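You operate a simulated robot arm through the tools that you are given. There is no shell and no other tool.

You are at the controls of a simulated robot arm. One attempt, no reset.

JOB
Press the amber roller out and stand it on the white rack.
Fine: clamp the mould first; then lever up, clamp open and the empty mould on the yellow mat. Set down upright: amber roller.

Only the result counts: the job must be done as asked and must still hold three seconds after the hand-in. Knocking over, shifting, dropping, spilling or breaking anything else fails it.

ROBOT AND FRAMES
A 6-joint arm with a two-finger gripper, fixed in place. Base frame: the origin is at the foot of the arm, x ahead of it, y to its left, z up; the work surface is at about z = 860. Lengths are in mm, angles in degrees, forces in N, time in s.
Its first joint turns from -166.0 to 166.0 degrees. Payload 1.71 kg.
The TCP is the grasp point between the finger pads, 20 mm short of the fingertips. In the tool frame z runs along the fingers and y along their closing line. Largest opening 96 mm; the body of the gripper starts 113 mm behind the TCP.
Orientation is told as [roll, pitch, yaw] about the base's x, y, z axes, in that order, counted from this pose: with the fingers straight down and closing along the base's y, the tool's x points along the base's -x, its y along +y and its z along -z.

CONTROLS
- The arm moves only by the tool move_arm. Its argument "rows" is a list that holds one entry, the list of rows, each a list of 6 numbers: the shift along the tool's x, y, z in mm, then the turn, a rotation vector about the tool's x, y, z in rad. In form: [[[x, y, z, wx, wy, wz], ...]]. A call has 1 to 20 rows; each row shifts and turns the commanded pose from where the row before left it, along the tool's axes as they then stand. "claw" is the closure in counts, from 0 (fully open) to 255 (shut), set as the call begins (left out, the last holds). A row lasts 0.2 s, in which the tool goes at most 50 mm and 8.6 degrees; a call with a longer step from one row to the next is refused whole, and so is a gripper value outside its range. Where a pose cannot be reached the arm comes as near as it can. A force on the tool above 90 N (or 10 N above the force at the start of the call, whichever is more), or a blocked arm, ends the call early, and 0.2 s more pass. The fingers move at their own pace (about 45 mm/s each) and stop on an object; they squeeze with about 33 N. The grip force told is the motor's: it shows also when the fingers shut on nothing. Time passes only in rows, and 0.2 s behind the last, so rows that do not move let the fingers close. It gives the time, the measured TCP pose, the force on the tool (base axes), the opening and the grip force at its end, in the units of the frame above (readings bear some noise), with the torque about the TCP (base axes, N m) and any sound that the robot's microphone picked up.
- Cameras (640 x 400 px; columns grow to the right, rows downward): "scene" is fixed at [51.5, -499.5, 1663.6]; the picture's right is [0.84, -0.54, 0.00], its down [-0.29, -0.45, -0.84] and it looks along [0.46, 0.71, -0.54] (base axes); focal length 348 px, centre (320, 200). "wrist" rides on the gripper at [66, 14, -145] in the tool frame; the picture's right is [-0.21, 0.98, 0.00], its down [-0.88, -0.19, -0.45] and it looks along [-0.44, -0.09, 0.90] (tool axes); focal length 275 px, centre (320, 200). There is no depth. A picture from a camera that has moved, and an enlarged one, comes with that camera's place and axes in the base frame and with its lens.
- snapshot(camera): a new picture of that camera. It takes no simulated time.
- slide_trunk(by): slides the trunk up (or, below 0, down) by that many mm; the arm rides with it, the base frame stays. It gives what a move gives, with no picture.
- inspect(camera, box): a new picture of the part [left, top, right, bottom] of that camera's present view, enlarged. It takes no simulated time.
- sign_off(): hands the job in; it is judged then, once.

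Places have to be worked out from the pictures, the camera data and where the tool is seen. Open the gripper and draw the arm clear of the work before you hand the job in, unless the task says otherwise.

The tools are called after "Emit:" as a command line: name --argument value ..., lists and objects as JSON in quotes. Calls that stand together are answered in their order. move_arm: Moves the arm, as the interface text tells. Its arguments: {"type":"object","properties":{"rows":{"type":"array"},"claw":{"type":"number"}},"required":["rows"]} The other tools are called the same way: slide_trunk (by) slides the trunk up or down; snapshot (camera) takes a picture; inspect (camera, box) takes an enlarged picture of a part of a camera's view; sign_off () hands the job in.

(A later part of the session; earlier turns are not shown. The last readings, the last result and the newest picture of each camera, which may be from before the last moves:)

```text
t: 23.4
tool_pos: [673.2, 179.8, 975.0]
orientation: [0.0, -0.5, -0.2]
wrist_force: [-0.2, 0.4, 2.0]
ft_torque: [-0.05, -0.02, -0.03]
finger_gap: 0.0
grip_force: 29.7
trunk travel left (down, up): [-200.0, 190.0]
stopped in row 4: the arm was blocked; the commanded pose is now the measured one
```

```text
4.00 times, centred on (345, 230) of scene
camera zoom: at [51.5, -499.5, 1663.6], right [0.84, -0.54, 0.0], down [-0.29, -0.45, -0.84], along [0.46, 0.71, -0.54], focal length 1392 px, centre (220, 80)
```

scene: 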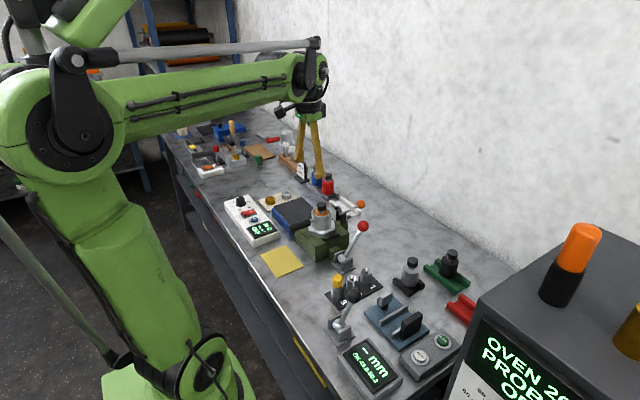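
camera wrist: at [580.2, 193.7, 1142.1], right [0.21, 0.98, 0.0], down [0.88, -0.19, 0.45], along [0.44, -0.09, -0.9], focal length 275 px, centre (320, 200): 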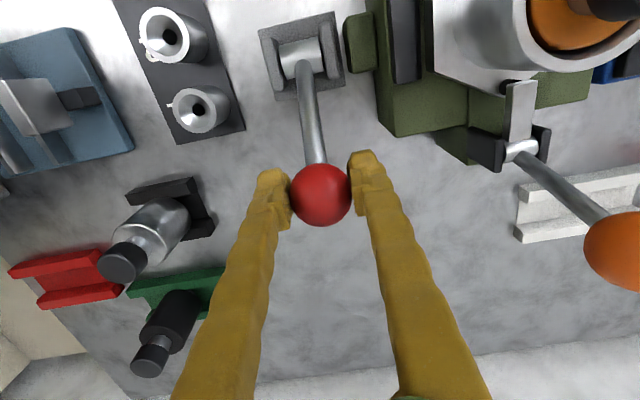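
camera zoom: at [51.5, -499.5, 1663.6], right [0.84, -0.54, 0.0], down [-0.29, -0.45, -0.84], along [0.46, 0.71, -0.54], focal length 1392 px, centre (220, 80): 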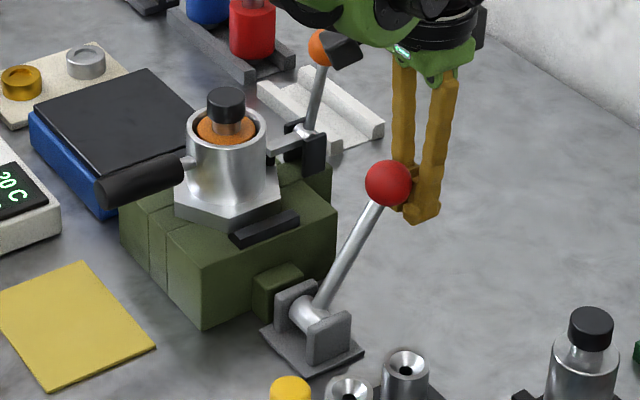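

The ball slipped out of the pads because the ejector is stiff; the lever itself barely moved. I'll push it end-on instead, with closed fingertips and the tool pitched about 40° so the push follows the lever's arc. First I lift clear, shift to the −x side and tilt.

Emit:
move_arm --rows '[[[0, 0, -40, 0, 0, 0], [0, 0, -40, 0, 0, 0], [0, 0, -40, 0, 0, 0], [31, 0, 0, 0, 0, 0], [32, 0, 0, 0, 0, 0], [0, 0, 0, 0, -0.13, 0], [0, 0, 0, 0, -0.14, 0], [0, 0, 0, 0, -0.14, 0], [0, 0, 0, 0, -0.14, 0], [0, 0, 0, 0, -0.14, 0], [0, 0, 0, 0, 0, 0]]]' --claw 255

Emit:
snapshot --camera "wrist"

Emit:
snapshot --camera "scene"

Emit:
inspect --camera "scene" --box '[290, 180, 400, 280]'

```text
t: 25.8
tool_pos: [612.9, 179.2, 1094.0]
orientation: [0.0, -39.7, -0.1]
wrist_force: [-0.1, -0.5, -1.4]
ft_torque: [0.01, -0.04, 0.01]
finger_gap: 0.1
grip_force: 29.1
trunk travel left (down, up): [-200.0, 190.0]
```

```text
taken
camera wrist: at [469.5, 193.4, 1163.4], right [0.16, 0.98, 0.13], down [0.39, -0.19, 0.9], along [0.91, -0.09, -0.41], focal length 275 px, centre (320, 200)
```

wrist: 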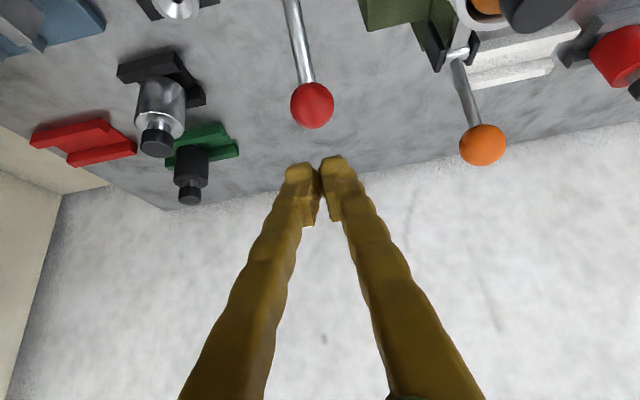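

```text
taken
```

scene: 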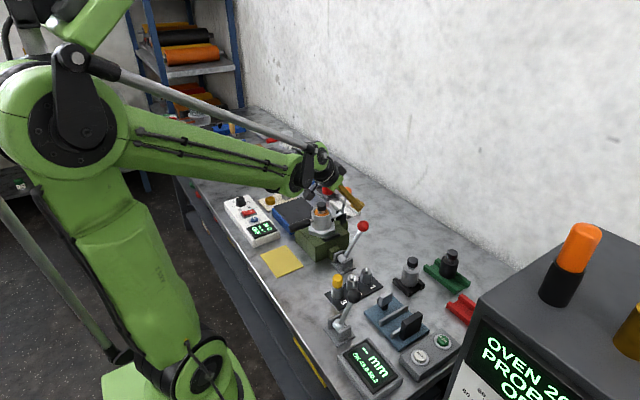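

```text
4.00 times, centred on (345, 230) of scene
camera zoom: at [51.5, -499.5, 1663.6], right [0.84, -0.54, 0.0], down [-0.29, -0.45, -0.84], along [0.46, 0.71, -0.54], focal length 1392 px, centre (220, 80)
```

zoom: 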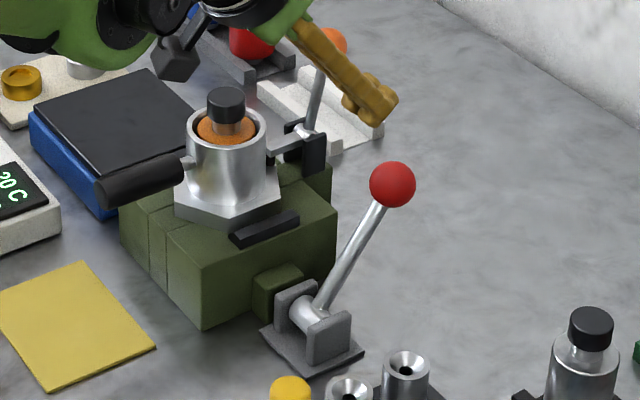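

The lever is still in its original position, so nothing has been disturbed. I'll line the closed fingertips up behind the ball and touch it.

Emit:
move_arm --rows '[[[18.4, 0.3, 19.8, 0, 0, 0], [18.4, 0.3, 19.8, 0, 0, 0], [0, 0, 0, 0, 0, 0]]]' --claw 255

Emit:
snapshot --camera "wrist"

Emit:
inspect --camera "scene" --box '[310, 180, 400, 260]'

```text
t: 26.6
tool_pos: [610.7, 179.7, 1038.7]
orientation: [0.0, -39.5, 0.0]
wrist_force: [1.1, 0.1, -0.7]
ft_torque: [0.0, 0.03, 0.0]
finger_gap: 0.0
grip_force: 29.0
trunk travel left (down, up): [-200.0, 190.0]
```

```text
taken
camera wrist: at [467.2, 194.4, 1108.7], right [0.16, 0.98, 0.13], down [0.39, -0.19, 0.9], along [0.91, -0.09, -0.41], focal length 275 px, centre (320, 200)
```

wrist: 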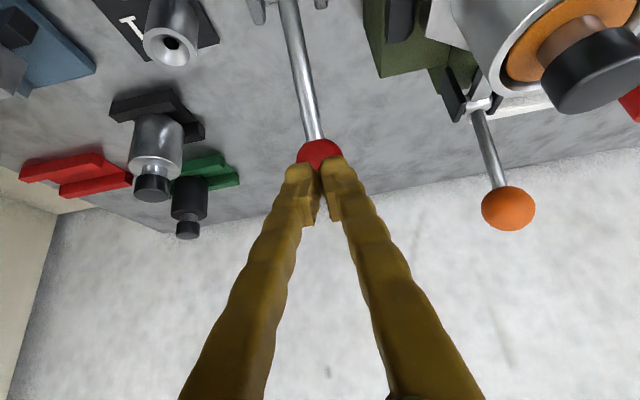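

```text
5.00 times, centred on (355, 220) of scene
camera zoom: at [51.5, -499.5, 1663.6], right [0.84, -0.54, 0.0], down [-0.29, -0.45, -0.84], along [0.46, 0.71, -0.54], focal length 1740 px, centre (145, 100)
```

zoom: 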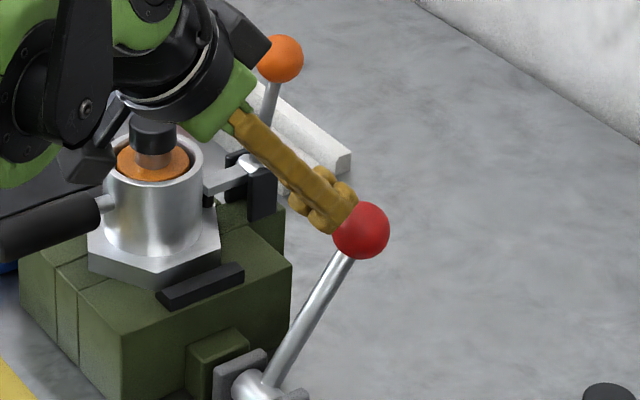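

The fingertips are lined up behind the ball. Now I'll push gently along the tangent to make contact and read the force.

Emit:
move_arm --rows '[[[0, 0, 10, 0, 0, 0], [0, 0, 8, 0, 0, 0], [-1.5, 0, 5.4, 0, 0, 0], [-1.4, 0, 5.5, 0, 0, 0], [0, 0, 0, 0, 0, 0]]]' --claw 255

Emit:
inspect --camera "scene" --box '[290, 180, 400, 280]'

```text
t: 27.8
tool_pos: [625.2, 178.8, 1022.7]
orientation: [-0.1, -40.0, -0.1]
wrist_force: [-7.3, -3.2, 12.7]
ft_torque: [0.04, -0.08, -0.07]
finger_gap: 6.0
grip_force: 29.9
trunk travel left (down, up): [-200.0, 190.0]
```

```text
4.00 times, centred on (345, 230) of scene
camera zoom: at [51.5, -499.5, 1663.6], right [0.84, -0.54, 0.0], down [-0.29, -0.45, -0.84], along [0.46, 0.71, -0.54], focal length 1392 px, centre (220, 80)
```

zoom: 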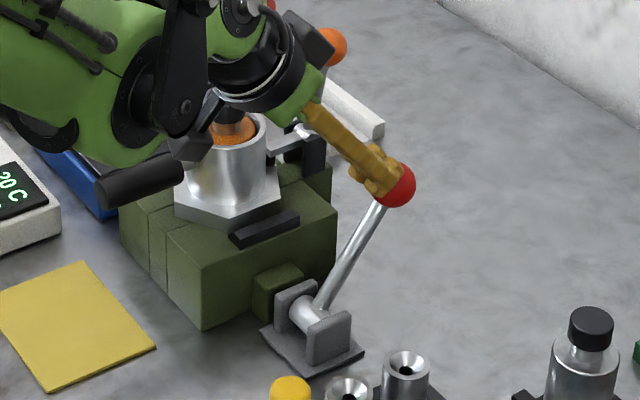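

The ball is wedging the two fingertips apart (gap 6 mm) instead of taking the push. I'll back off, shift 6 mm in y so the ball bears on one fingertip squarely, and push again.

Emit:
move_arm --rows '[[[0, 0, -15, 0, 0, 0], [0, -5.5, 0, 0, 0, 0], [0, 0, 0, 0, 0, 0]]]' --claw 255

Emit:
inspect --camera "wrist" --box '[260, 100, 400, 240]'

```text
t: 28.6
tool_pos: [622.9, 172.5, 1028.0]
orientation: [0.1, -39.7, -0.1]
wrist_force: [0.3, -0.3, 1.0]
ft_torque: [-0.02, 0.05, 0.01]
finger_gap: 0.0
grip_force: 29.6
trunk travel left (down, up): [-200.0, 190.0]
```

```text
2.86 times, centred on (330, 170) of wrist
camera zoom: at [478.5, 188.1, 1099.9], right [0.16, 0.98, 0.13], down [0.39, -0.19, 0.9], along [0.91, -0.09, -0.41], focal length 786 px, centre (291, 286)
```

zoom: 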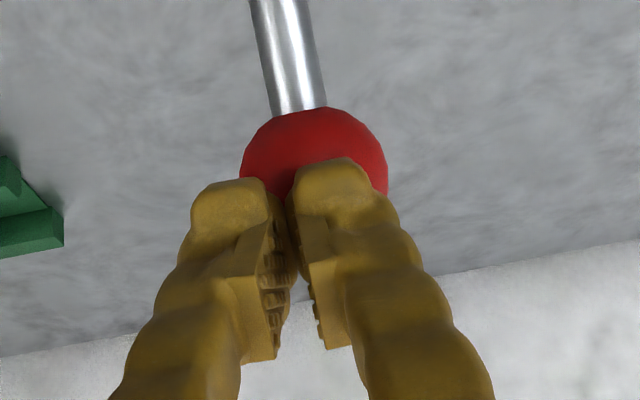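

The +y fingertip now bears centrally on the ball. I'll push along the arc.

Emit:
move_arm --rows '[[[-1.2, 0, 5, 0, 0, 0], [-1.4, 0, 5.5, 0, 0, 0], [-1.2, 0, 5.5, 0, 0, 0], [-1, 0, 5.5, 0, 0, 0], [0, 0, 0, 0, 0, 0]]]' --claw 255

Emit:
inspect --camera "scene" --box '[290, 180, 400, 280]'

```text
t: 30.0
tool_pos: [627.2, 176.3, 1022.3]
orientation: [0.2, -39.5, 0.1]
wrist_force: [-165.3, -7.3, 175.8]
ft_torque: [1.89, 0.26, -0.2]
finger_gap: 0.3
grip_force: 29.6
trunk travel left (down, up): [-200.0, 190.0]
stopped in row 5: the force on the tool passed its limit at 99 N (the readings are from after the stop); the commanded pose is now the measured one
```

```text
4.00 times, centred on (345, 230) of scene
camera zoom: at [51.5, -499.5, 1663.6], right [0.84, -0.54, 0.0], down [-0.29, -0.45, -0.84], along [0.46, 0.71, -0.54], focal length 1392 px, centre (220, 80)
```

zoom: 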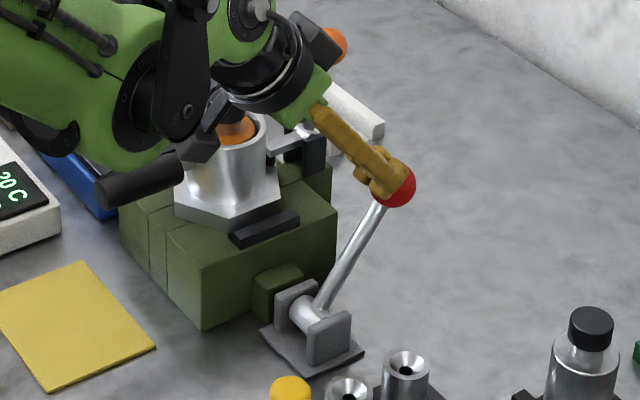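

The lever doesn't yield at all in that direction (high force), so it's against its stop. I'll back off at once; it must swing the other way, over the top towards −x.

Emit:
move_arm --rows '[[[0, 0, -8, 0, 0, 0], [0, 0, -20, 0, 0, 0], [0, 0, -30, 0, 0, 0], [0, 0, -30, 0, 0, 0], [0, 0, 0, 0, 0, 0]]]' --claw 255

Emit:
inspect --camera "scene" --box '[290, 180, 400, 280]'

Emit:
inspect --camera "scene" --box '[325, 235, 365, 280]'

Emit:
inspect --camera "wrist" --box '[230, 0, 430, 160]'

```text
t: 31.2
tool_pos: [590.9, 175.4, 1079.3]
orientation: [0.1, -39.0, 0.0]
wrist_force: [1.0, -1.0, -0.2]
ft_torque: [0.03, 0.06, 0.03]
finger_gap: 0.0
grip_force: 29.6
trunk travel left (down, up): [-200.0, 190.0]
```

```text
4.00 times, centred on (345, 230) of scene
camera zoom: at [51.5, -499.5, 1663.6], right [0.84, -0.54, 0.0], down [-0.29, -0.45, -0.84], along [0.46, 0.71, -0.54], focal length 1392 px, centre (220, 80)
```

zoom: 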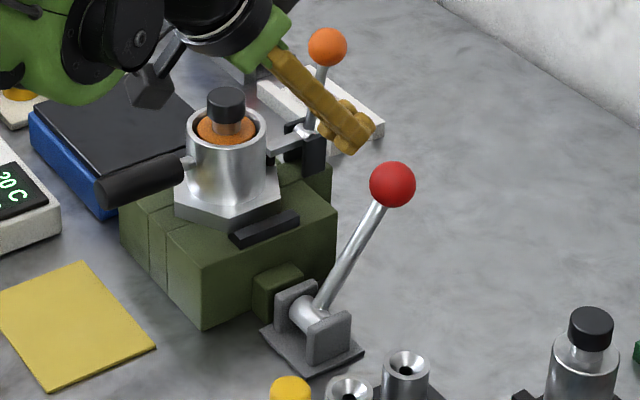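

```text
8.89 times, centred on (345, 258) of scene
camera zoom: at [51.5, -499.5, 1663.6], right [0.84, -0.54, 0.0], down [-0.29, -0.45, -0.84], along [0.46, 0.71, -0.54], focal length 3094 px, centre (98, -311)
```

zoom: 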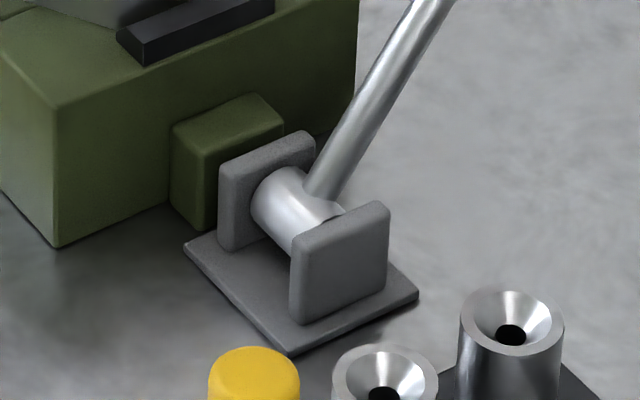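

```text
2.50 times, centred on (330, 80) of wrist
camera zoom: at [446.7, 189.7, 1151.1], right [0.16, 0.98, 0.13], down [0.4, -0.19, 0.9], along [0.9, -0.09, -0.42], focal length 688 px, centre (295, 500)
```

zoom: 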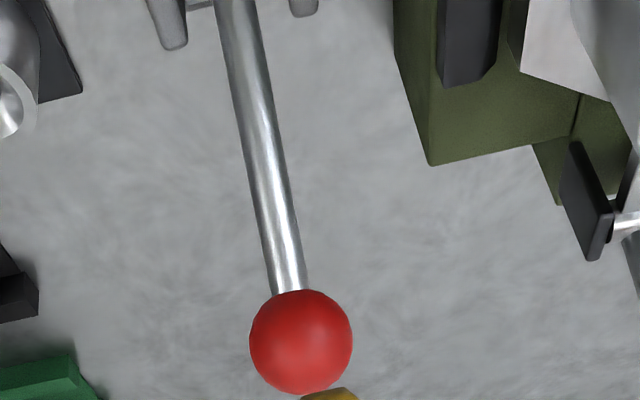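

The lever is unharmed and its hinge is along y, so the only free direction is over the top towards −x. I'll straighten the tool, go beyond the ball on its +x side, and push gently in −x with one finger.

Emit:
move_arm --rows '[[[0, 0, 0, 0, 0.14, 0], [0, 0, 0, 0, 0.14, 0], [0, 0, 0, 0, 0.14, 0], [0, 0, 0, 0, 0.14, 0], [0, 0, 0, 0, 0.122, 0], [-30, 0, -5, 0, 0, 0], [-35, -1, -5, 0, 0, 0], [-30, 0, 0, 0, 0, 0], [0, 0, 0, 0, 0, 0]]]' --claw 255

```text
t: 33.2
tool_pos: [693.8, 176.7, 1082.6]
orientation: [0.1, 0.5, 0.0]
wrist_force: [0.9, -0.4, -1.0]
ft_torque: [0.0, 0.19, 0.0]
finger_gap: 0.0
grip_force: 29.5
trunk travel left (down, up): [-200.0, 190.0]
```

Now I descend to ball height just beyond it, then ease in −x until contact.

Emit:
move_arm --rows '[[[0, -2.7, 37, 0, -0.008, 0], [5, 0, 37, 0, 0, 0], [0, 0, 0, 0, 0, 0]]]' --claw 255

Emit:
move_arm --rows '[[[5, 0, 0, 0, 0, 0], [5, 0, 0, 0, 0, 0], [5, 0, -1, 0, 0, 0], [5, 0, -2, 0, 0, 0], [0, 0, 0, 0, 0, 0]]]' --claw 255

Emit:
inspect --camera "scene" --box '[290, 180, 400, 280]'

Emit:
snapshot --camera "wrist"

```text
t: 34.0
tool_pos: [682.8, 173.4, 1012.2]
orientation: [0.0, -0.2, 0.0]
wrist_force: [0.4, 0.6, 0.7]
ft_torque: [-0.03, 0.0, 0.0]
finger_gap: 0.1
grip_force: 29.6
trunk travel left (down, up): [-200.0, 190.0]
```

```text
t: 35.2
tool_pos: [663.7, 171.7, 1013.3]
orientation: [0.1, 0.0, 0.0]
wrist_force: [4.0, -0.8, -0.1]
ft_torque: [0.0, -0.09, -0.03]
finger_gap: 0.3
grip_force: 29.5
trunk travel left (down, up): [-200.0, 190.0]
```

```text
4.00 times, centred on (345, 230) of scene
camera zoom: at [51.5, -499.5, 1663.6], right [0.84, -0.54, 0.0], down [-0.29, -0.45, -0.84], along [0.46, 0.71, -0.54], focal length 1392 px, centre (220, 80)
```

zoom: 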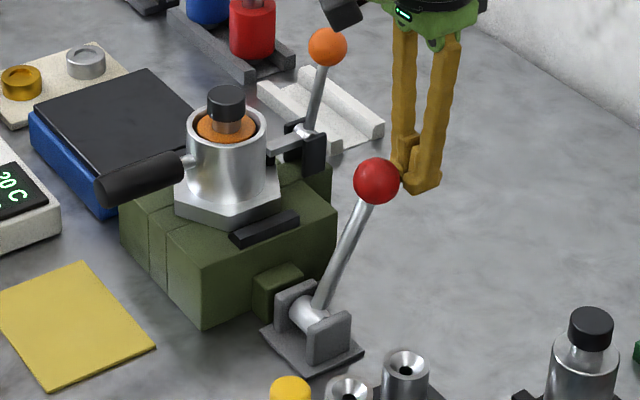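

```text
taken
camera wrist: at [597.3, 185.9, 1159.9], right [0.21, 0.98, 0.0], down [0.88, -0.18, 0.45], along [0.44, -0.09, -0.9], focal length 275 px, centre (320, 200)
```

wrist: 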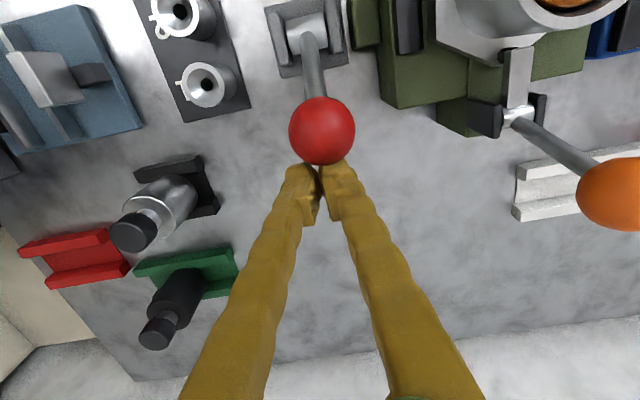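

The lever moves freely towards −x with only about 4 N. I'll keep pushing it over the top, following the arc.

Emit:
move_arm --rows '[[[8, 0, -3, 0, 0, 0], [8, 0, -3, 0, 0, 0], [8, 0, -2, 0, 0, 0], [8, 0, -2, 0, 0, 0], [8, 0, -1, 0, 0, 0], [8, 0, 0, 0, 0, 0], [0, 0, 0, 0, 0, 0]]]' --claw 255

Emit:
inspect --camera "scene" --box '[290, 180, 400, 280]'

```text
t: 36.8
tool_pos: [616.6, 173.5, 1025.4]
orientation: [0.1, -0.1, -0.1]
wrist_force: [0.1, 0.9, 0.0]
ft_torque: [0.01, -0.01, 0.02]
finger_gap: 0.0
grip_force: 29.3
trunk travel left (down, up): [-200.0, 190.0]
heard: snap
```

```text
4.00 times, centred on (345, 230) of scene
camera zoom: at [51.5, -499.5, 1663.6], right [0.84, -0.54, 0.0], down [-0.29, -0.45, -0.84], along [0.46, 0.71, -0.54], focal length 1392 px, centre (220, 80)
```

zoom: 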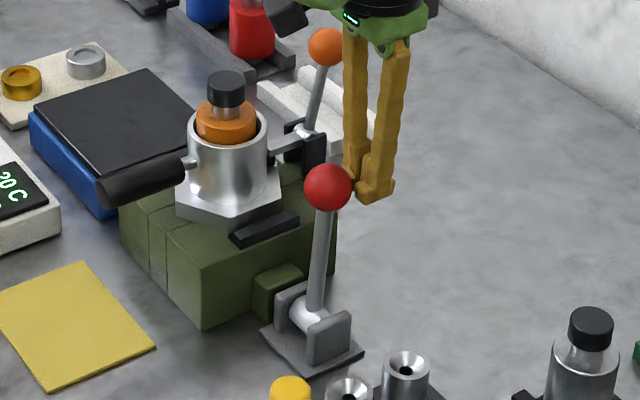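

A snap was heard and the amber roller has risen out of the mould. I'll continue the stroke gently to its end.

Emit:
move_arm --rows '[[[7, 0, 0, 0, 0, 0], [7, 0, 0, 0, 0, 0], [7, 0, 1, 0, 0, 0], [7, 0, 1, 0, 0, 0], [0, 0, 0, 0, 0, 0]]]' --claw 255

Emit:
inspect --camera "scene" --box '[290, 180, 400, 280]'

```text
t: 38.0
tool_pos: [588.6, 172.1, 1023.3]
orientation: [0.1, -0.2, 0.0]
wrist_force: [-0.1, 0.4, -0.6]
ft_torque: [-0.01, -0.01, -0.01]
finger_gap: 0.0
grip_force: 29.6
trunk travel left (down, up): [-200.0, 190.0]
```

```text
4.00 times, centred on (345, 230) of scene
camera zoom: at [51.5, -499.5, 1663.6], right [0.84, -0.54, 0.0], down [-0.29, -0.45, -0.84], along [0.46, 0.71, -0.54], focal length 1392 px, centre (220, 80)
```

zoom: 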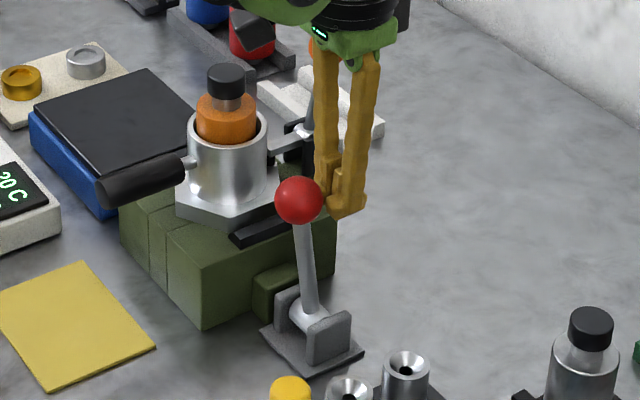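

The roller keeps rising with the lever and the clamp holds. I'll continue in small steps.

Emit:
move_arm --rows '[[[7, 0, 2, 0, 0, 0], [7, 0, 2, 0, 0, 0], [7, 0, 3, 0, 0, 0], [7, 0, 3, 0, 0, 0], [0, 0, 0, 0, 0, 0]]]' --claw 255

Emit:
inspect --camera "scene" --box '[290, 180, 400, 280]'

```text
t: 39.2
tool_pos: [559.9, 171.5, 1013.1]
orientation: [0.1, -0.2, 0.0]
wrist_force: [-0.2, 1.1, 0.0]
ft_torque: [-0.01, 0.0, -0.01]
finger_gap: 0.1
grip_force: 29.2
trunk travel left (down, up): [-200.0, 190.0]
```

```text
4.00 times, centred on (345, 230) of scene
camera zoom: at [51.5, -499.5, 1663.6], right [0.84, -0.54, 0.0], down [-0.29, -0.45, -0.84], along [0.46, 0.71, -0.54], focal length 1392 px, centre (220, 80)
```

zoom: 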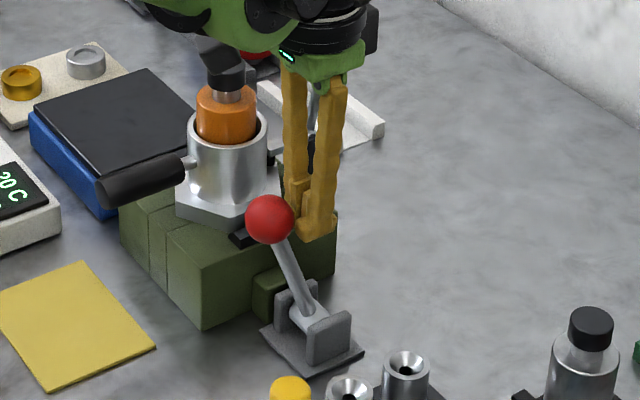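

The roller has come up well (about 25 mm of the body exposed). I'll push a bit further to see if the stroke continues.

Emit:
move_arm --rows '[[[6, 0, 3, 0, 0, 0], [6, 0, 3, 0, 0, 0], [6, 0, 4, 0, 0, 0], [6, 0, 4, 0, 0, 0], [0, 0, 0, 0, 0, 0]]]' --claw 255

Emit:
inspect --camera "scene" --box '[290, 180, 400, 280]'

```text
t: 40.4
tool_pos: [536.4, 170.6, 998.8]
orientation: [0.2, -0.1, -0.1]
wrist_force: [0.1, -1.0, 1.3]
ft_torque: [0.03, -0.03, 0.0]
finger_gap: 0.3
grip_force: 29.2
trunk travel left (down, up): [-200.0, 190.0]
```

```text
4.00 times, centred on (345, 230) of scene
camera zoom: at [51.5, -499.5, 1663.6], right [0.84, -0.54, 0.0], down [-0.29, -0.45, -0.84], along [0.46, 0.71, -0.54], focal length 1392 px, centre (220, 80)
```

zoom: 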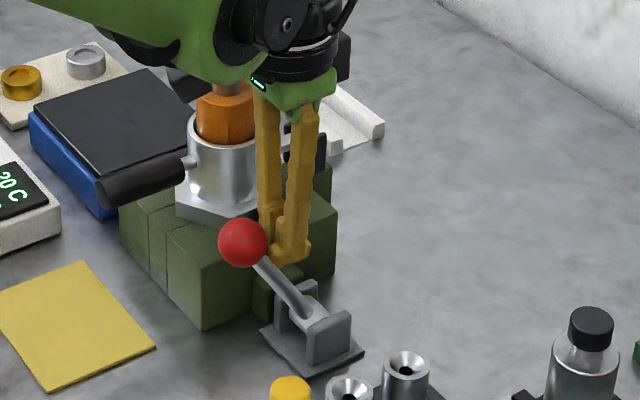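

The lever is near 125° now. I'll lift away and check whether it stays there and how far out the roller is.

Emit:
move_arm --rows '[[[-5, 0, -10, 0, 0, 0], [0, 0, -40, 0, 0, 0], [0, 0, -45, 0, 0, 0], [30, -20, -20, 0, 0, 0], [30, -30, 0, 0, 0, 0], [30, -30, 0, 0, 0, 0], [0, 0, 0, 0, 0, 0]]]' --claw 0

Emit:
inspect --camera "scene" --box '[290, 160, 400, 280]'

Emit:
snapshot --camera "wrist"

```text
t: 42.0
tool_pos: [450.6, 90.6, 1114.1]
orientation: [0.1, -0.1, -0.1]
wrist_force: [0.4, -0.4, 0.2]
ft_torque: [0.05, -0.04, -0.02]
finger_gap: 96.1
grip_force: 0.1
trunk travel left (down, up): [-200.0, 190.0]
```

```text
3.33 times, centred on (345, 220) of scene
camera zoom: at [51.5, -499.5, 1663.6], right [0.84, -0.54, 0.0], down [-0.29, -0.45, -0.84], along [0.46, 0.71, -0.54], focal length 1160 px, centre (237, 133)
```

zoom: 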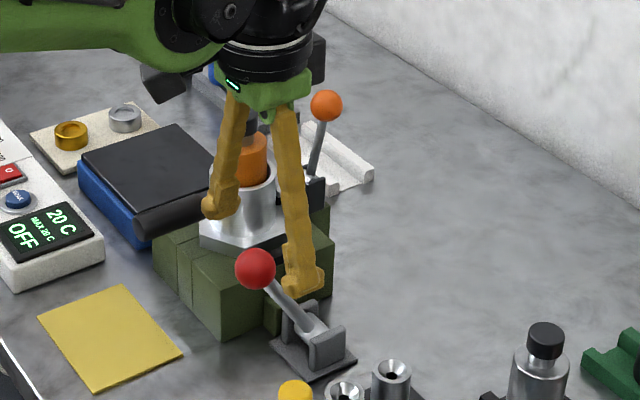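

```text
taken
camera wrist: at [383.1, 104.8, 1259.7], right [0.21, 0.98, 0.0], down [0.88, -0.18, 0.45], along [0.44, -0.09, -0.89], focal length 275 px, centre (320, 200)
```

wrist: 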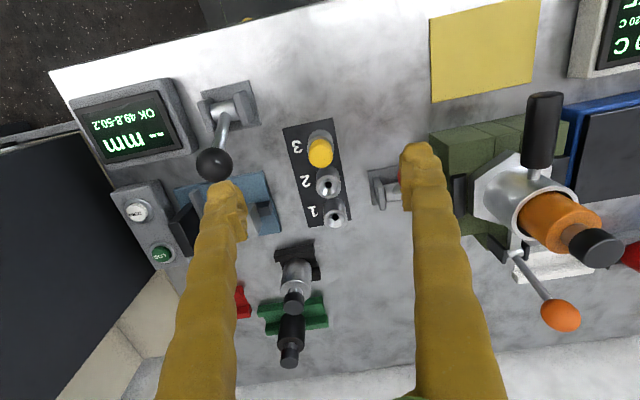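

The roller now protrudes far out and the lever stays where I left it. I'll move to a viewpoint facing the mould to measure the roller before gripping it.

Emit:
move_arm --rows '[[[0, 0, -46, 0, 0, 0], [-6, 33, 0, 0, 0, 0], [-6, 33, 0, 0, 0, 0], [-6, 33, 0, 0, 0, 0], [-6, 33, 0, 0, 0, 0], [-6, 33, 0, 0, 0, 0], [-6, 33, 0, 0, 0, 0], [-6, 22, 0, 0, 0, 0], [0, 0, 0, 0, 0, 0]]]' --claw 0

Emit:
snapshot --camera "wrist"

Emit:
inspect --camera "scene" --box '[290, 160, 400, 280]'

```text
t: 44.0
tool_pos: [492.5, 311.4, 1160.7]
orientation: [0.1, -0.1, 0.0]
wrist_force: [-0.4, 0.3, -0.3]
ft_torque: [0.01, 0.01, 0.04]
finger_gap: 95.9
grip_force: 0.0
trunk travel left (down, up): [-200.0, 190.0]
```

```text
taken
camera wrist: at [426.2, 325.9, 1305.8], right [0.21, 0.98, 0.0], down [0.88, -0.18, 0.45], along [0.44, -0.09, -0.9], focal length 275 px, centre (320, 200)
```

wrist: 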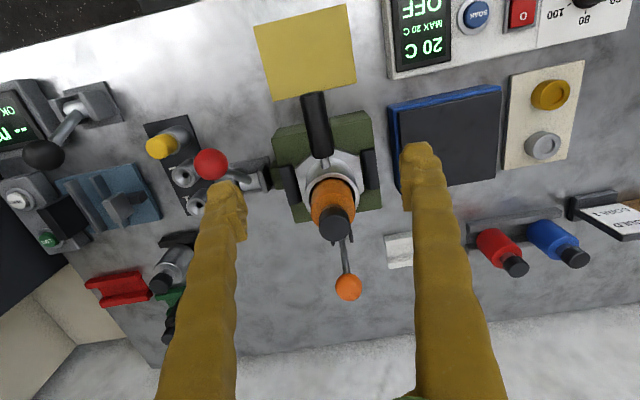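

```text
3.33 times, centred on (345, 220) of scene
camera zoom: at [51.5, -499.5, 1663.6], right [0.84, -0.54, 0.0], down [-0.29, -0.45, -0.84], along [0.46, 0.71, -0.54], focal length 1160 px, centre (237, 133)
```

zoom: 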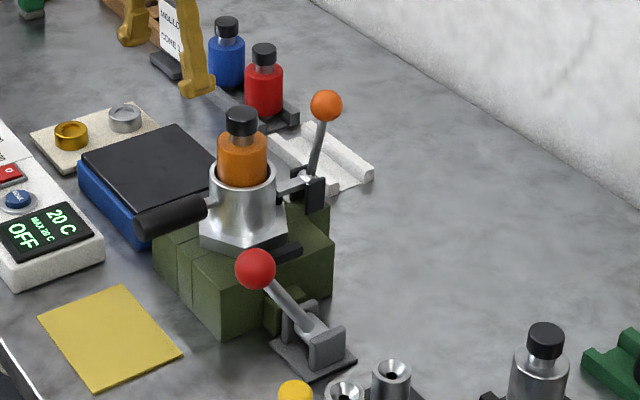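

Emit:
inspect --camera "scene" --box '[290, 185, 350, 250]'

Emit:
inspect --camera "wrist" --box '[260, 80, 410, 260]'

```text
6.15 times, centred on (320, 218) of scene
camera zoom: at [51.5, -499.5, 1663.6], right [0.84, -0.54, 0.0], down [-0.29, -0.45, -0.84], along [0.46, 0.71, -0.54], focal length 2142 px, centre (320, 92)
```

zoom: 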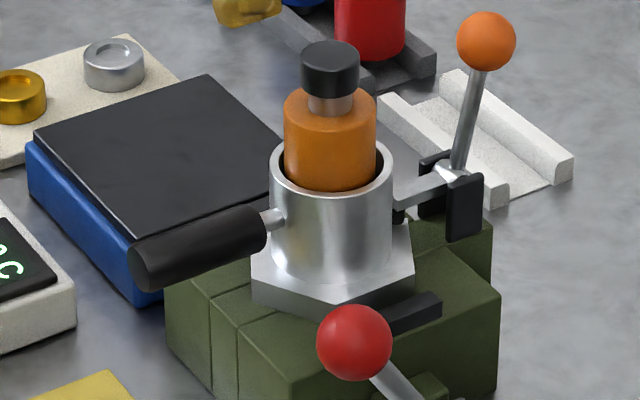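

```text
2.22 times, centred on (335, 170) of wrist
camera zoom: at [426.2, 325.9, 1305.8], right [0.21, 0.98, 0.0], down [0.88, -0.18, 0.45], along [0.44, -0.09, -0.9], focal length 612 px, centre (287, 267)
```

zoom: 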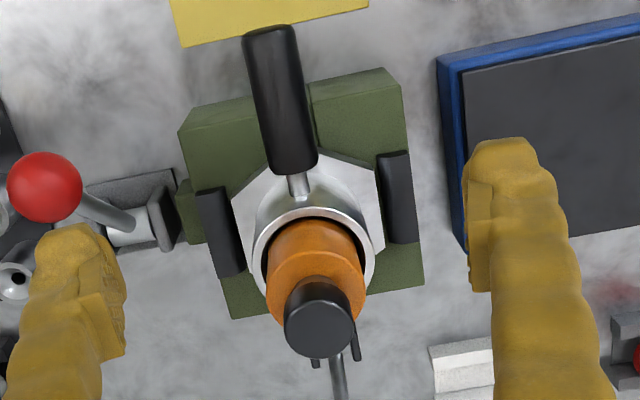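

Measured: the roller axis is at about (582,309), mould rim z≈989, amber body top z≈1033, cap top z≈1058, and body diameter about 50. I'll move over it with open fingers and check alignment before descending.

Emit:
move_arm --rows '[[[-30, -1, 0, 0, 0, 0], [-30, -1, 0, 0, 0, 0], [-29, 0, 20, 0, 0, 0], [0, 0, 30, 0, 0, 0], [0, 0, 20, 0, 0, 0], [0, 0, 0, 0, 0, 0]]]' --claw 0

Emit:
snapshot --camera "wrist"

Emit:
inspect --camera "scene" --box '[280, 150, 380, 260]'

```text
t: 45.4
tool_pos: [581.2, 310.4, 1089.5]
orientation: [0.1, -0.1, -0.1]
wrist_force: [-0.2, -0.3, -0.3]
ft_torque: [0.0, 0.01, 0.0]
finger_gap: 95.9
grip_force: 0.1
trunk travel left (down, up): [-200.0, 190.0]
```

```text
taken
camera wrist: at [515.1, 323.8, 1235.2], right [0.21, 0.98, 0.0], down [0.88, -0.18, 0.45], along [0.44, -0.09, -0.89], focal length 275 px, centre (320, 200)
```

wrist: 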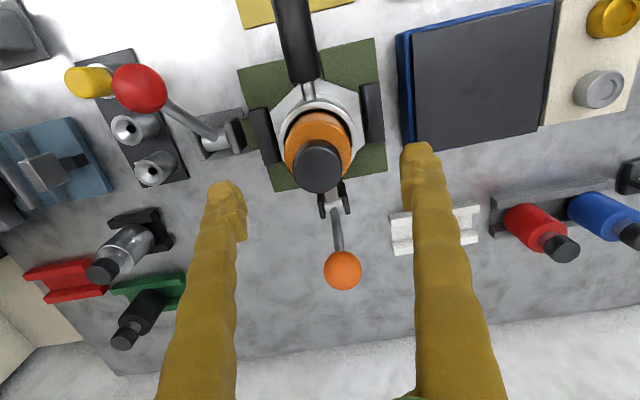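

```text
3.64 times, centred on (330, 205) of scene
camera zoom: at [51.5, -499.5, 1663.6], right [0.84, -0.54, 0.0], down [-0.29, -0.45, -0.84], along [0.46, 0.71, -0.54], focal length 1266 px, centre (284, 182)
```

zoom: 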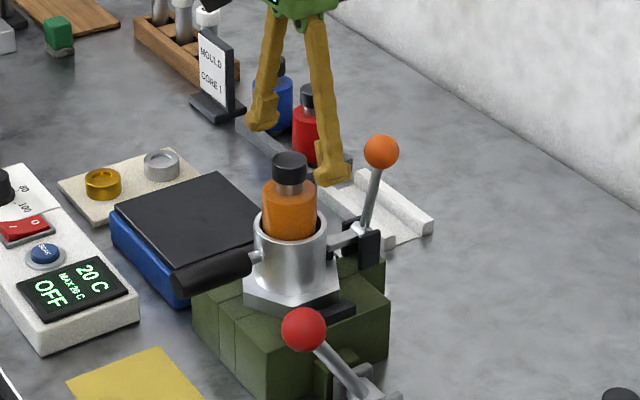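

Alignment is good (y≈309.5). I'll descend around the amber body to z≈1016, keeping the fingertips just above the rim.

Emit:
move_arm --rows '[[[0, -1, 25, 0, 0, 0], [0, 0, 25, 0, 0, 0], [0, 0, 22, 0, 0, 0], [0, 0, 0, 0, 0, 0]]]' --claw 0

Emit:
snapshot --camera "wrist"

Emit:
inspect --camera "scene" --box '[280, 150, 380, 260]'

```text
t: 46.4
tool_pos: [581.9, 308.2, 1018.4]
orientation: [0.2, -0.2, -0.1]
wrist_force: [0.2, -0.1, 0.7]
ft_torque: [-0.02, 0.01, -0.01]
finger_gap: 95.9
grip_force: 0.1
trunk travel left (down, up): [-200.0, 190.0]
```

```text
taken
camera wrist: at [515.2, 323.0, 1163.3], right [0.21, 0.98, 0.0], down [0.88, -0.18, 0.45], along [0.44, -0.09, -0.9], focal length 275 px, centre (320, 200)
```

wrist: 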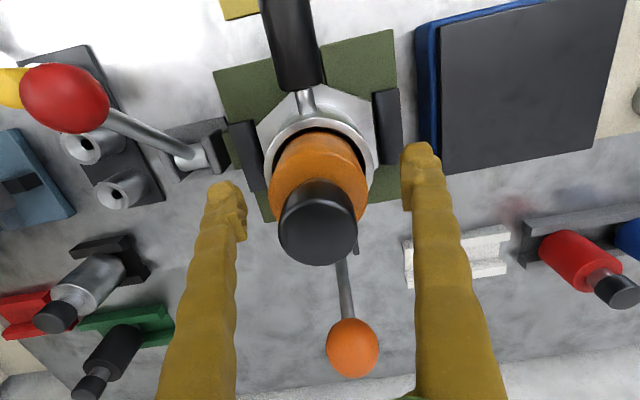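

```text
3.64 times, centred on (330, 205) of scene
camera zoom: at [51.5, -499.5, 1663.6], right [0.84, -0.54, 0.0], down [-0.29, -0.45, -0.84], along [0.46, 0.71, -0.54], focal length 1266 px, centre (284, 182)
```

zoom: 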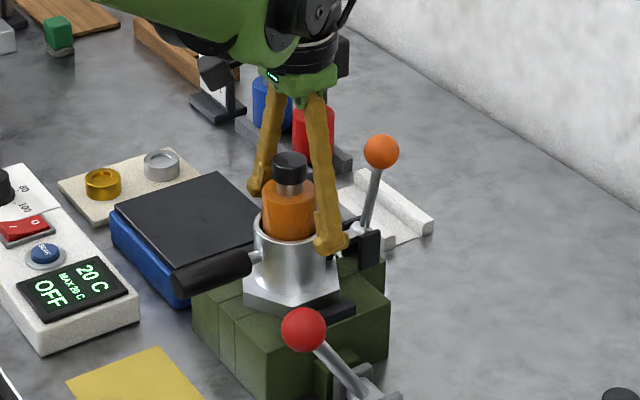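

The roller sits centred between the fingers. I'll close on the body.

Emit:
move_arm --rows '[[[2, 0.8, 0, 0, 0, 0], [0, 0, 0, 0, 0, 0], [0, 0, 0, 0, 0, 0], [0, 0, 0, 0, 0, 0], [0, 0, 0, 0, 0, 0]]]' --claw 255

Emit:
snapshot --camera "wrist"

```text
t: 47.6
tool_pos: [578.9, 309.2, 1021.3]
orientation: [0.2, -0.3, 0.0]
wrist_force: [15.4, 3.3, 81.1]
ft_torque: [2.76, 0.07, -0.36]
finger_gap: 54.4
grip_force: 33.7
trunk travel left (down, up): [-200.0, 190.0]
```

```text
taken
camera wrist: at [512.1, 322.9, 1167.0], right [0.21, 0.98, 0.01], down [0.87, -0.19, 0.45], along [0.44, -0.09, -0.89], focal length 275 px, centre (320, 200)
```

wrist: 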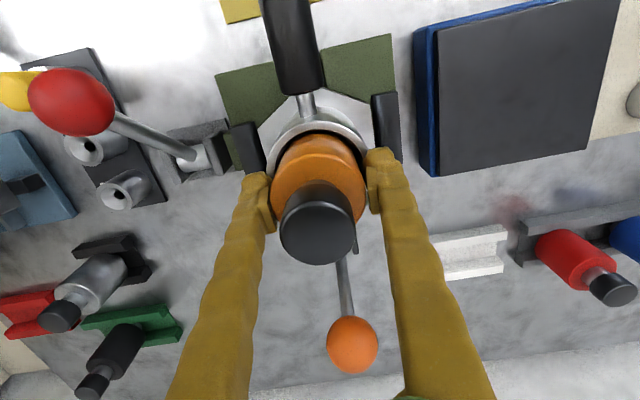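

The +y fingertip is resting on the mould rim (81 N upward). I'll open, rise 10 mm and close again higher up.

Emit:
move_arm --rows '[[[0, 0, 0, 0, 0, 0], [0, 0, 0, 0, 0, 0], [0, 0, -4, 0, 0, 0], [0, 0, -5, 0, 0, 0], [0, 0, 0, 0, 0, 0]]]' --claw 60

Emit:
inspect --camera "scene" --box '[290, 180, 360, 250]'

Emit:
snapshot --camera "wrist"

```text
t: 48.8
tool_pos: [581.1, 310.2, 1027.1]
orientation: [0.2, -0.1, 0.0]
wrist_force: [0.4, 0.2, 0.0]
ft_torque: [-0.05, -0.03, 0.0]
finger_gap: 73.5
grip_force: 0.1
trunk travel left (down, up): [-200.0, 190.0]
```

```text
5.71 times, centred on (325, 215) of scene
camera zoom: at [51.5, -499.5, 1663.6], right [0.84, -0.54, 0.0], down [-0.29, -0.45, -0.84], along [0.46, 0.71, -0.54], focal length 1989 px, centre (291, 114)
```

zoom: 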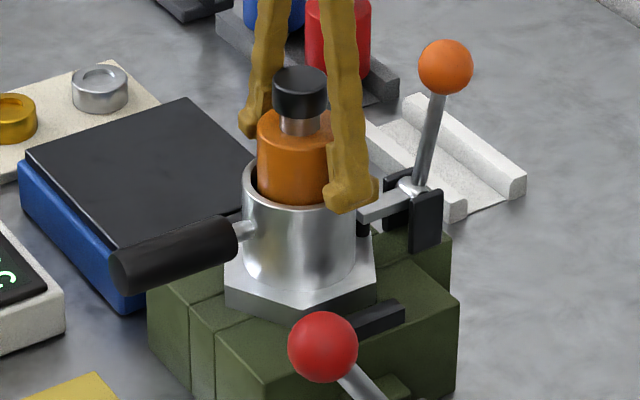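

```text
taken
camera wrist: at [512.8, 324.0, 1172.1], right [0.21, 0.98, 0.0], down [0.88, -0.18, 0.45], along [0.44, -0.09, -0.9], focal length 275 px, centre (320, 200)
```

wrist: 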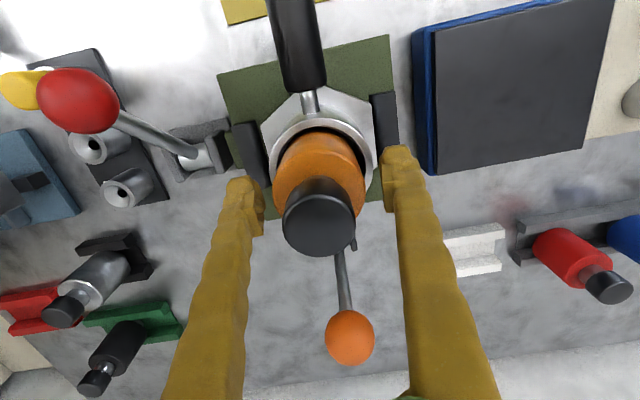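

Nothing moved. The rim must be near z≈1000, so I'll rise 4 mm more and close.

Emit:
move_arm --rows '[[[1, -0.7, -4, 0, 0, 0], [0, 0, 0, 0, 0, 0], [0, 0, 0, 0, 0, 0], [0, 0, 0, 0, 0, 0], [0, 0, 0, 0, 0, 0]]]' --claw 255

Emit:
snapshot --camera "wrist"

Emit:
inspect --camera "scene" --box '[290, 180, 360, 250]'

```text
t: 50.0
tool_pos: [579.1, 308.4, 1031.4]
orientation: [0.1, -0.1, 0.0]
wrist_force: [-0.1, 0.5, 0.1]
ft_torque: [0.03, 0.02, -0.02]
finger_gap: 50.1
grip_force: 33.0
trunk travel left (down, up): [-200.0, 190.0]
```

```text
taken
camera wrist: at [512.2, 322.9, 1176.9], right [0.21, 0.98, 0.0], down [0.88, -0.18, 0.45], along [0.44, -0.09, -0.89], focal length 275 px, centre (320, 200)
```

wrist: 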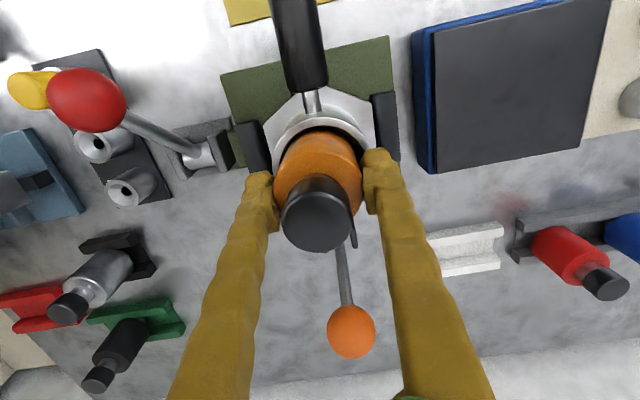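

```text
5.71 times, centred on (325, 215) of scene
camera zoom: at [51.5, -499.5, 1663.6], right [0.84, -0.54, 0.0], down [-0.29, -0.45, -0.84], along [0.46, 0.71, -0.54], focal length 1989 px, centre (291, 114)
```

zoom: 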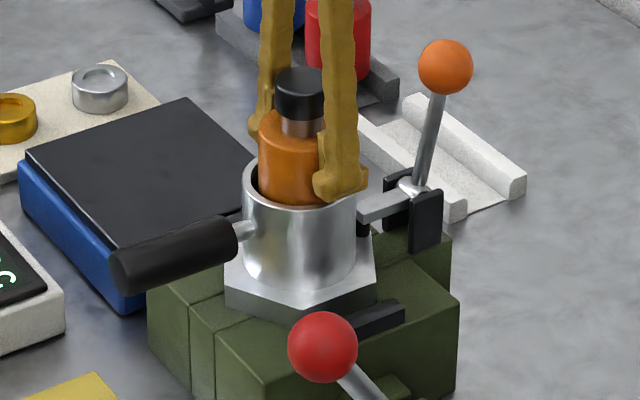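

A clean grip on the 50.1 mm body with no stray forces. I'll lift straight up gently.

Emit:
move_arm --rows '[[[0, 0, -6, 0, 0, 0], [0, 0, -8, 0, 0, 0], [0, 0, -12, 0, 0, 0], [0, 0, 0, 0, 0, 0]]]' --claw 255

Emit:
inspect --camera "scene" --box '[290, 170, 360, 250]'

```text
t: 51.0
tool_pos: [578.9, 308.9, 1058.2]
orientation: [0.2, 0.0, -0.1]
wrist_force: [0.8, 0.7, -3.4]
ft_torque: [-0.01, -0.02, 0.0]
finger_gap: 50.3
grip_force: 32.8
trunk travel left (down, up): [-200.0, 190.0]
```

```text
5.00 times, centred on (325, 210) of scene
camera zoom: at [51.5, -499.5, 1663.6], right [0.84, -0.54, 0.0], down [-0.29, -0.45, -0.84], along [0.46, 0.71, -0.54], focal length 1740 px, centre (295, 150)
```

zoom: 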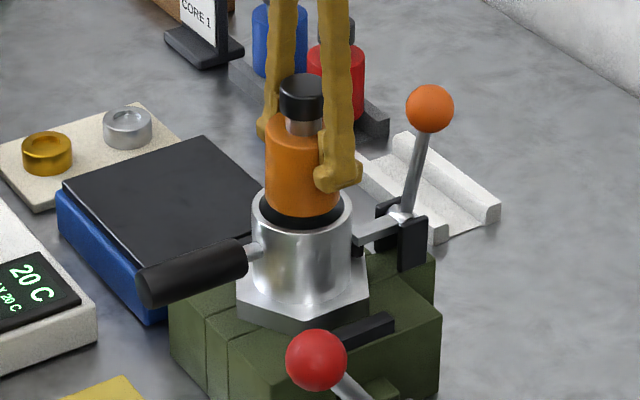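

It comes out freely, weighing about 3.4 N. I'll raise it well clear of everything and look at its full length.

Emit:
move_arm --rows '[[[0, 0, -30, 0, 0, 0], [0, 0, -30, 0, 0, 0], [0, 0, -30, 0, 0, 0], [0, 0, -30, 0, 0, 0], [0, 0, 0, 0, 0, 0]]]' --claw 255

Emit:
inspect --camera "scene" --box '[280, 120, 380, 240]'

```text
t: 52.2
tool_pos: [579.4, 308.4, 1177.6]
orientation: [0.1, 0.0, 0.0]
wrist_force: [-0.8, -0.9, -3.6]
ft_torque: [0.05, 0.02, 0.0]
finger_gap: 50.6
grip_force: 33.5
trunk travel left (down, up): [-200.0, 190.0]
```

```text
3.33 times, centred on (330, 180) of scene
camera zoom: at [51.5, -499.5, 1663.6], right [0.84, -0.54, 0.0], down [-0.29, -0.45, -0.84], along [0.46, 0.71, -0.54], focal length 1160 px, centre (287, 267)
```

zoom: 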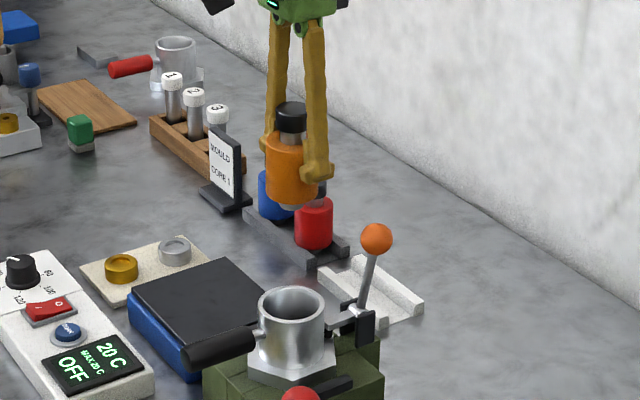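

The roller is fully out. I'll zoom in on its bottom end to know its full length below the grip.

Emit:
inspect --camera "scene" --box '[305, 140, 340, 175]'

Emit:
inspect --camera "scene" --box '[310, 165, 350, 200]'

```text
11.43 times, centred on (322, 158) of scene
camera zoom: at [51.5, -499.5, 1663.6], right [0.84, -0.54, 0.0], down [-0.29, -0.45, -0.84], along [0.46, 0.71, -0.54], focal length 3977 px, centre (291, 686)
```

zoom: 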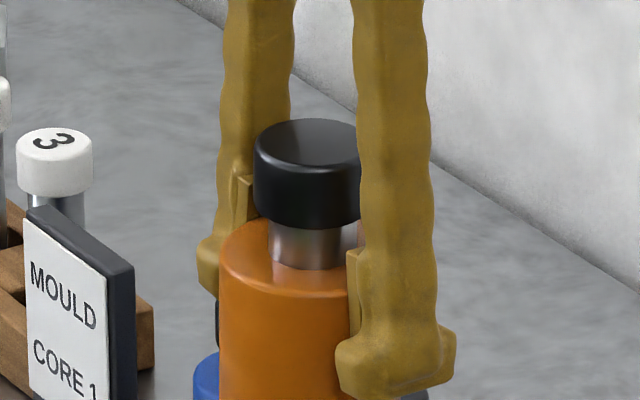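

```text
11.43 times, centred on (330, 182) of scene
camera zoom: at [51.5, -499.5, 1663.6], right [0.84, -0.54, 0.0], down [-0.29, -0.45, -0.84], along [0.46, 0.71, -0.54], focal length 3977 px, centre (206, 400)
```

zoom: 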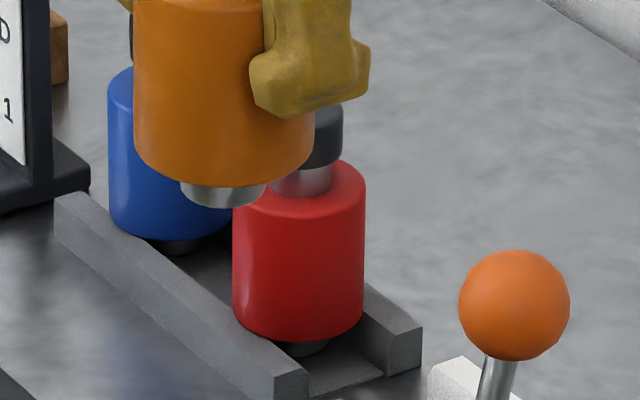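

The roller has a 15 mm stub below its body, about 62 mm below the TCP. I'll carry it high towards the rack and stop short of it to measure the rack precisely.

Emit:
move_arm --rows '[[[-24, 10, 0, 0, 0, 0], [-24, 10, 0, 0, 0, 0], [-24, 10, 0, 0, 0, 0], [-24, 10, 0, 0, 0, 0], [-24, 10, 0, 0, 0, 0], [-24, 10, 0, 0, 0, 0], [-24, 8, 0, 0, 0, 0], [-24, 8, 0, 0, 0, 0], [0, 0, 0, 0, 0, 0]]]' --claw 255

Emit:
snapshot --camera "wrist"

Emit:
inspect --camera "wrist" --box '[280, 60, 440, 180]'

```text
t: 54.2
tool_pos: [771.9, 385.6, 1175.9]
orientation: [0.2, 0.0, 0.1]
wrist_force: [0.6, 0.8, -4.2]
ft_torque: [-0.01, 0.03, -0.01]
finger_gap: 50.6
grip_force: 33.4
trunk travel left (down, up): [-200.0, 190.0]
```

```text
taken
camera wrist: at [704.8, 399.1, 1322.1], right [0.21, 0.98, 0.0], down [0.88, -0.18, 0.45], along [0.44, -0.09, -0.9], focal length 275 px, centre (320, 200)
```

wrist: 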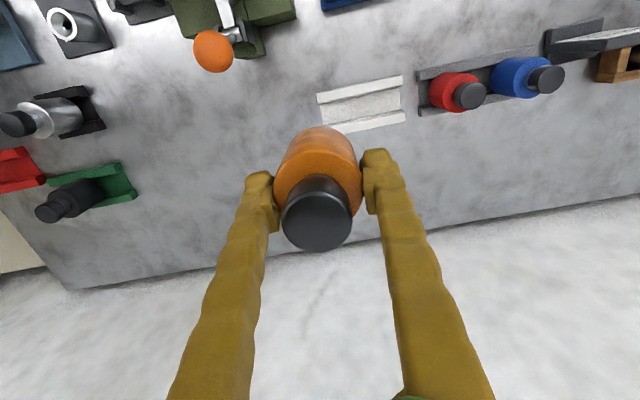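

```text
3.33 times, centred on (360, 120) of wrist
camera zoom: at [704.8, 399.1, 1322.1], right [0.21, 0.98, 0.0], down [0.88, -0.18, 0.45], along [0.44, -0.09, -0.9], focal length 918 px, centre (187, 467)
```

zoom: 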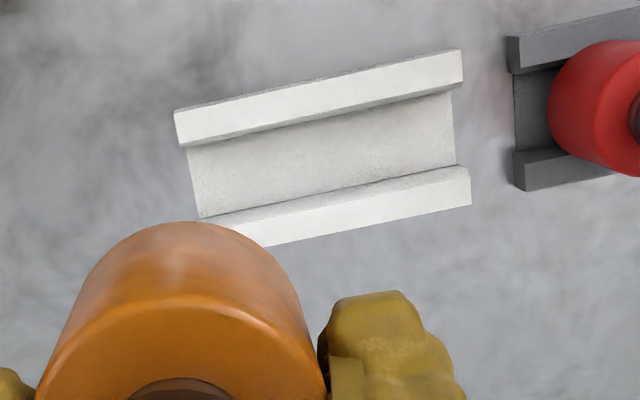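

Rack centre refined to about (776.5,448), rails along y with a gap of about 38 mm, so the stub fits between the rails and the body rests on top. I'll move above it and descend partway.

Emit:
move_arm --rows '[[[-3, 32, 0, 0, 0, 0], [-3, 31, 0, 0, 0, 0], [0, 0, 35, 0, 0, 0], [0, 0, 40, 0, 0, 0], [0, 0, 40, 0, 0, 0], [0, 0, 40, 0, 0, 0], [0, 0, 30, 0, 0, 0], [0, 0, 0, 0, 0, 0]]]' --claw 255

Emit:
snapshot --camera "wrist"

Emit:
inspect --camera "scene" --box '[310, 150, 380, 230]'

```text
t: 56.0
tool_pos: [777.9, 448.9, 992.7]
orientation: [0.2, -0.1, -0.1]
wrist_force: [-0.2, 0.6, -3.8]
ft_torque: [0.0, -0.02, -0.01]
finger_gap: 50.3
grip_force: 33.2
trunk travel left (down, up): [-200.0, 190.0]
```

```text
taken
camera wrist: at [710.7, 462.8, 1138.1], right [0.21, 0.98, 0.0], down [0.88, -0.18, 0.45], along [0.44, -0.09, -0.9], focal length 275 px, centre (320, 200)
```

wrist: 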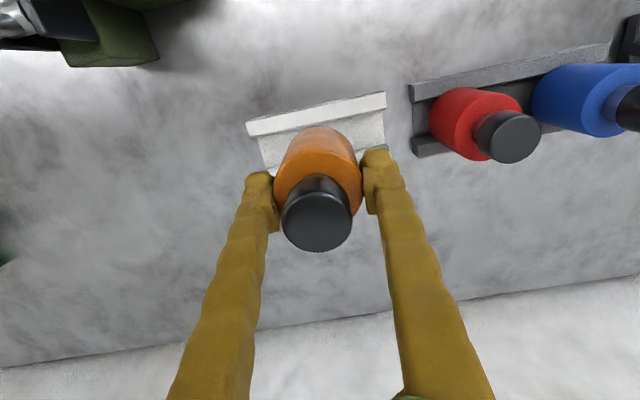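

```text
5.00 times, centred on (345, 190) of scene
camera zoom: at [51.5, -499.5, 1663.6], right [0.84, -0.54, 0.0], down [-0.29, -0.45, -0.84], along [0.46, 0.71, -0.54], focal length 1740 px, centre (195, 250)
```

zoom: 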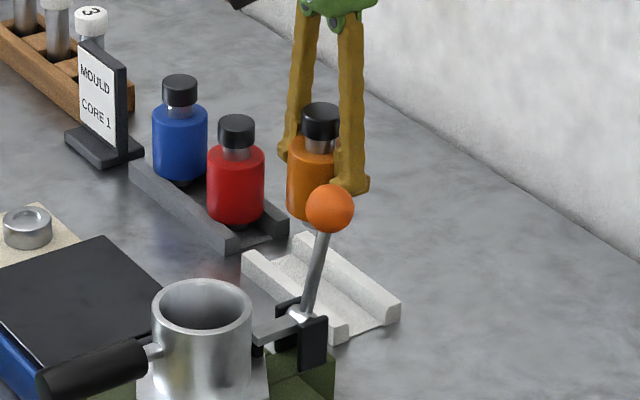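

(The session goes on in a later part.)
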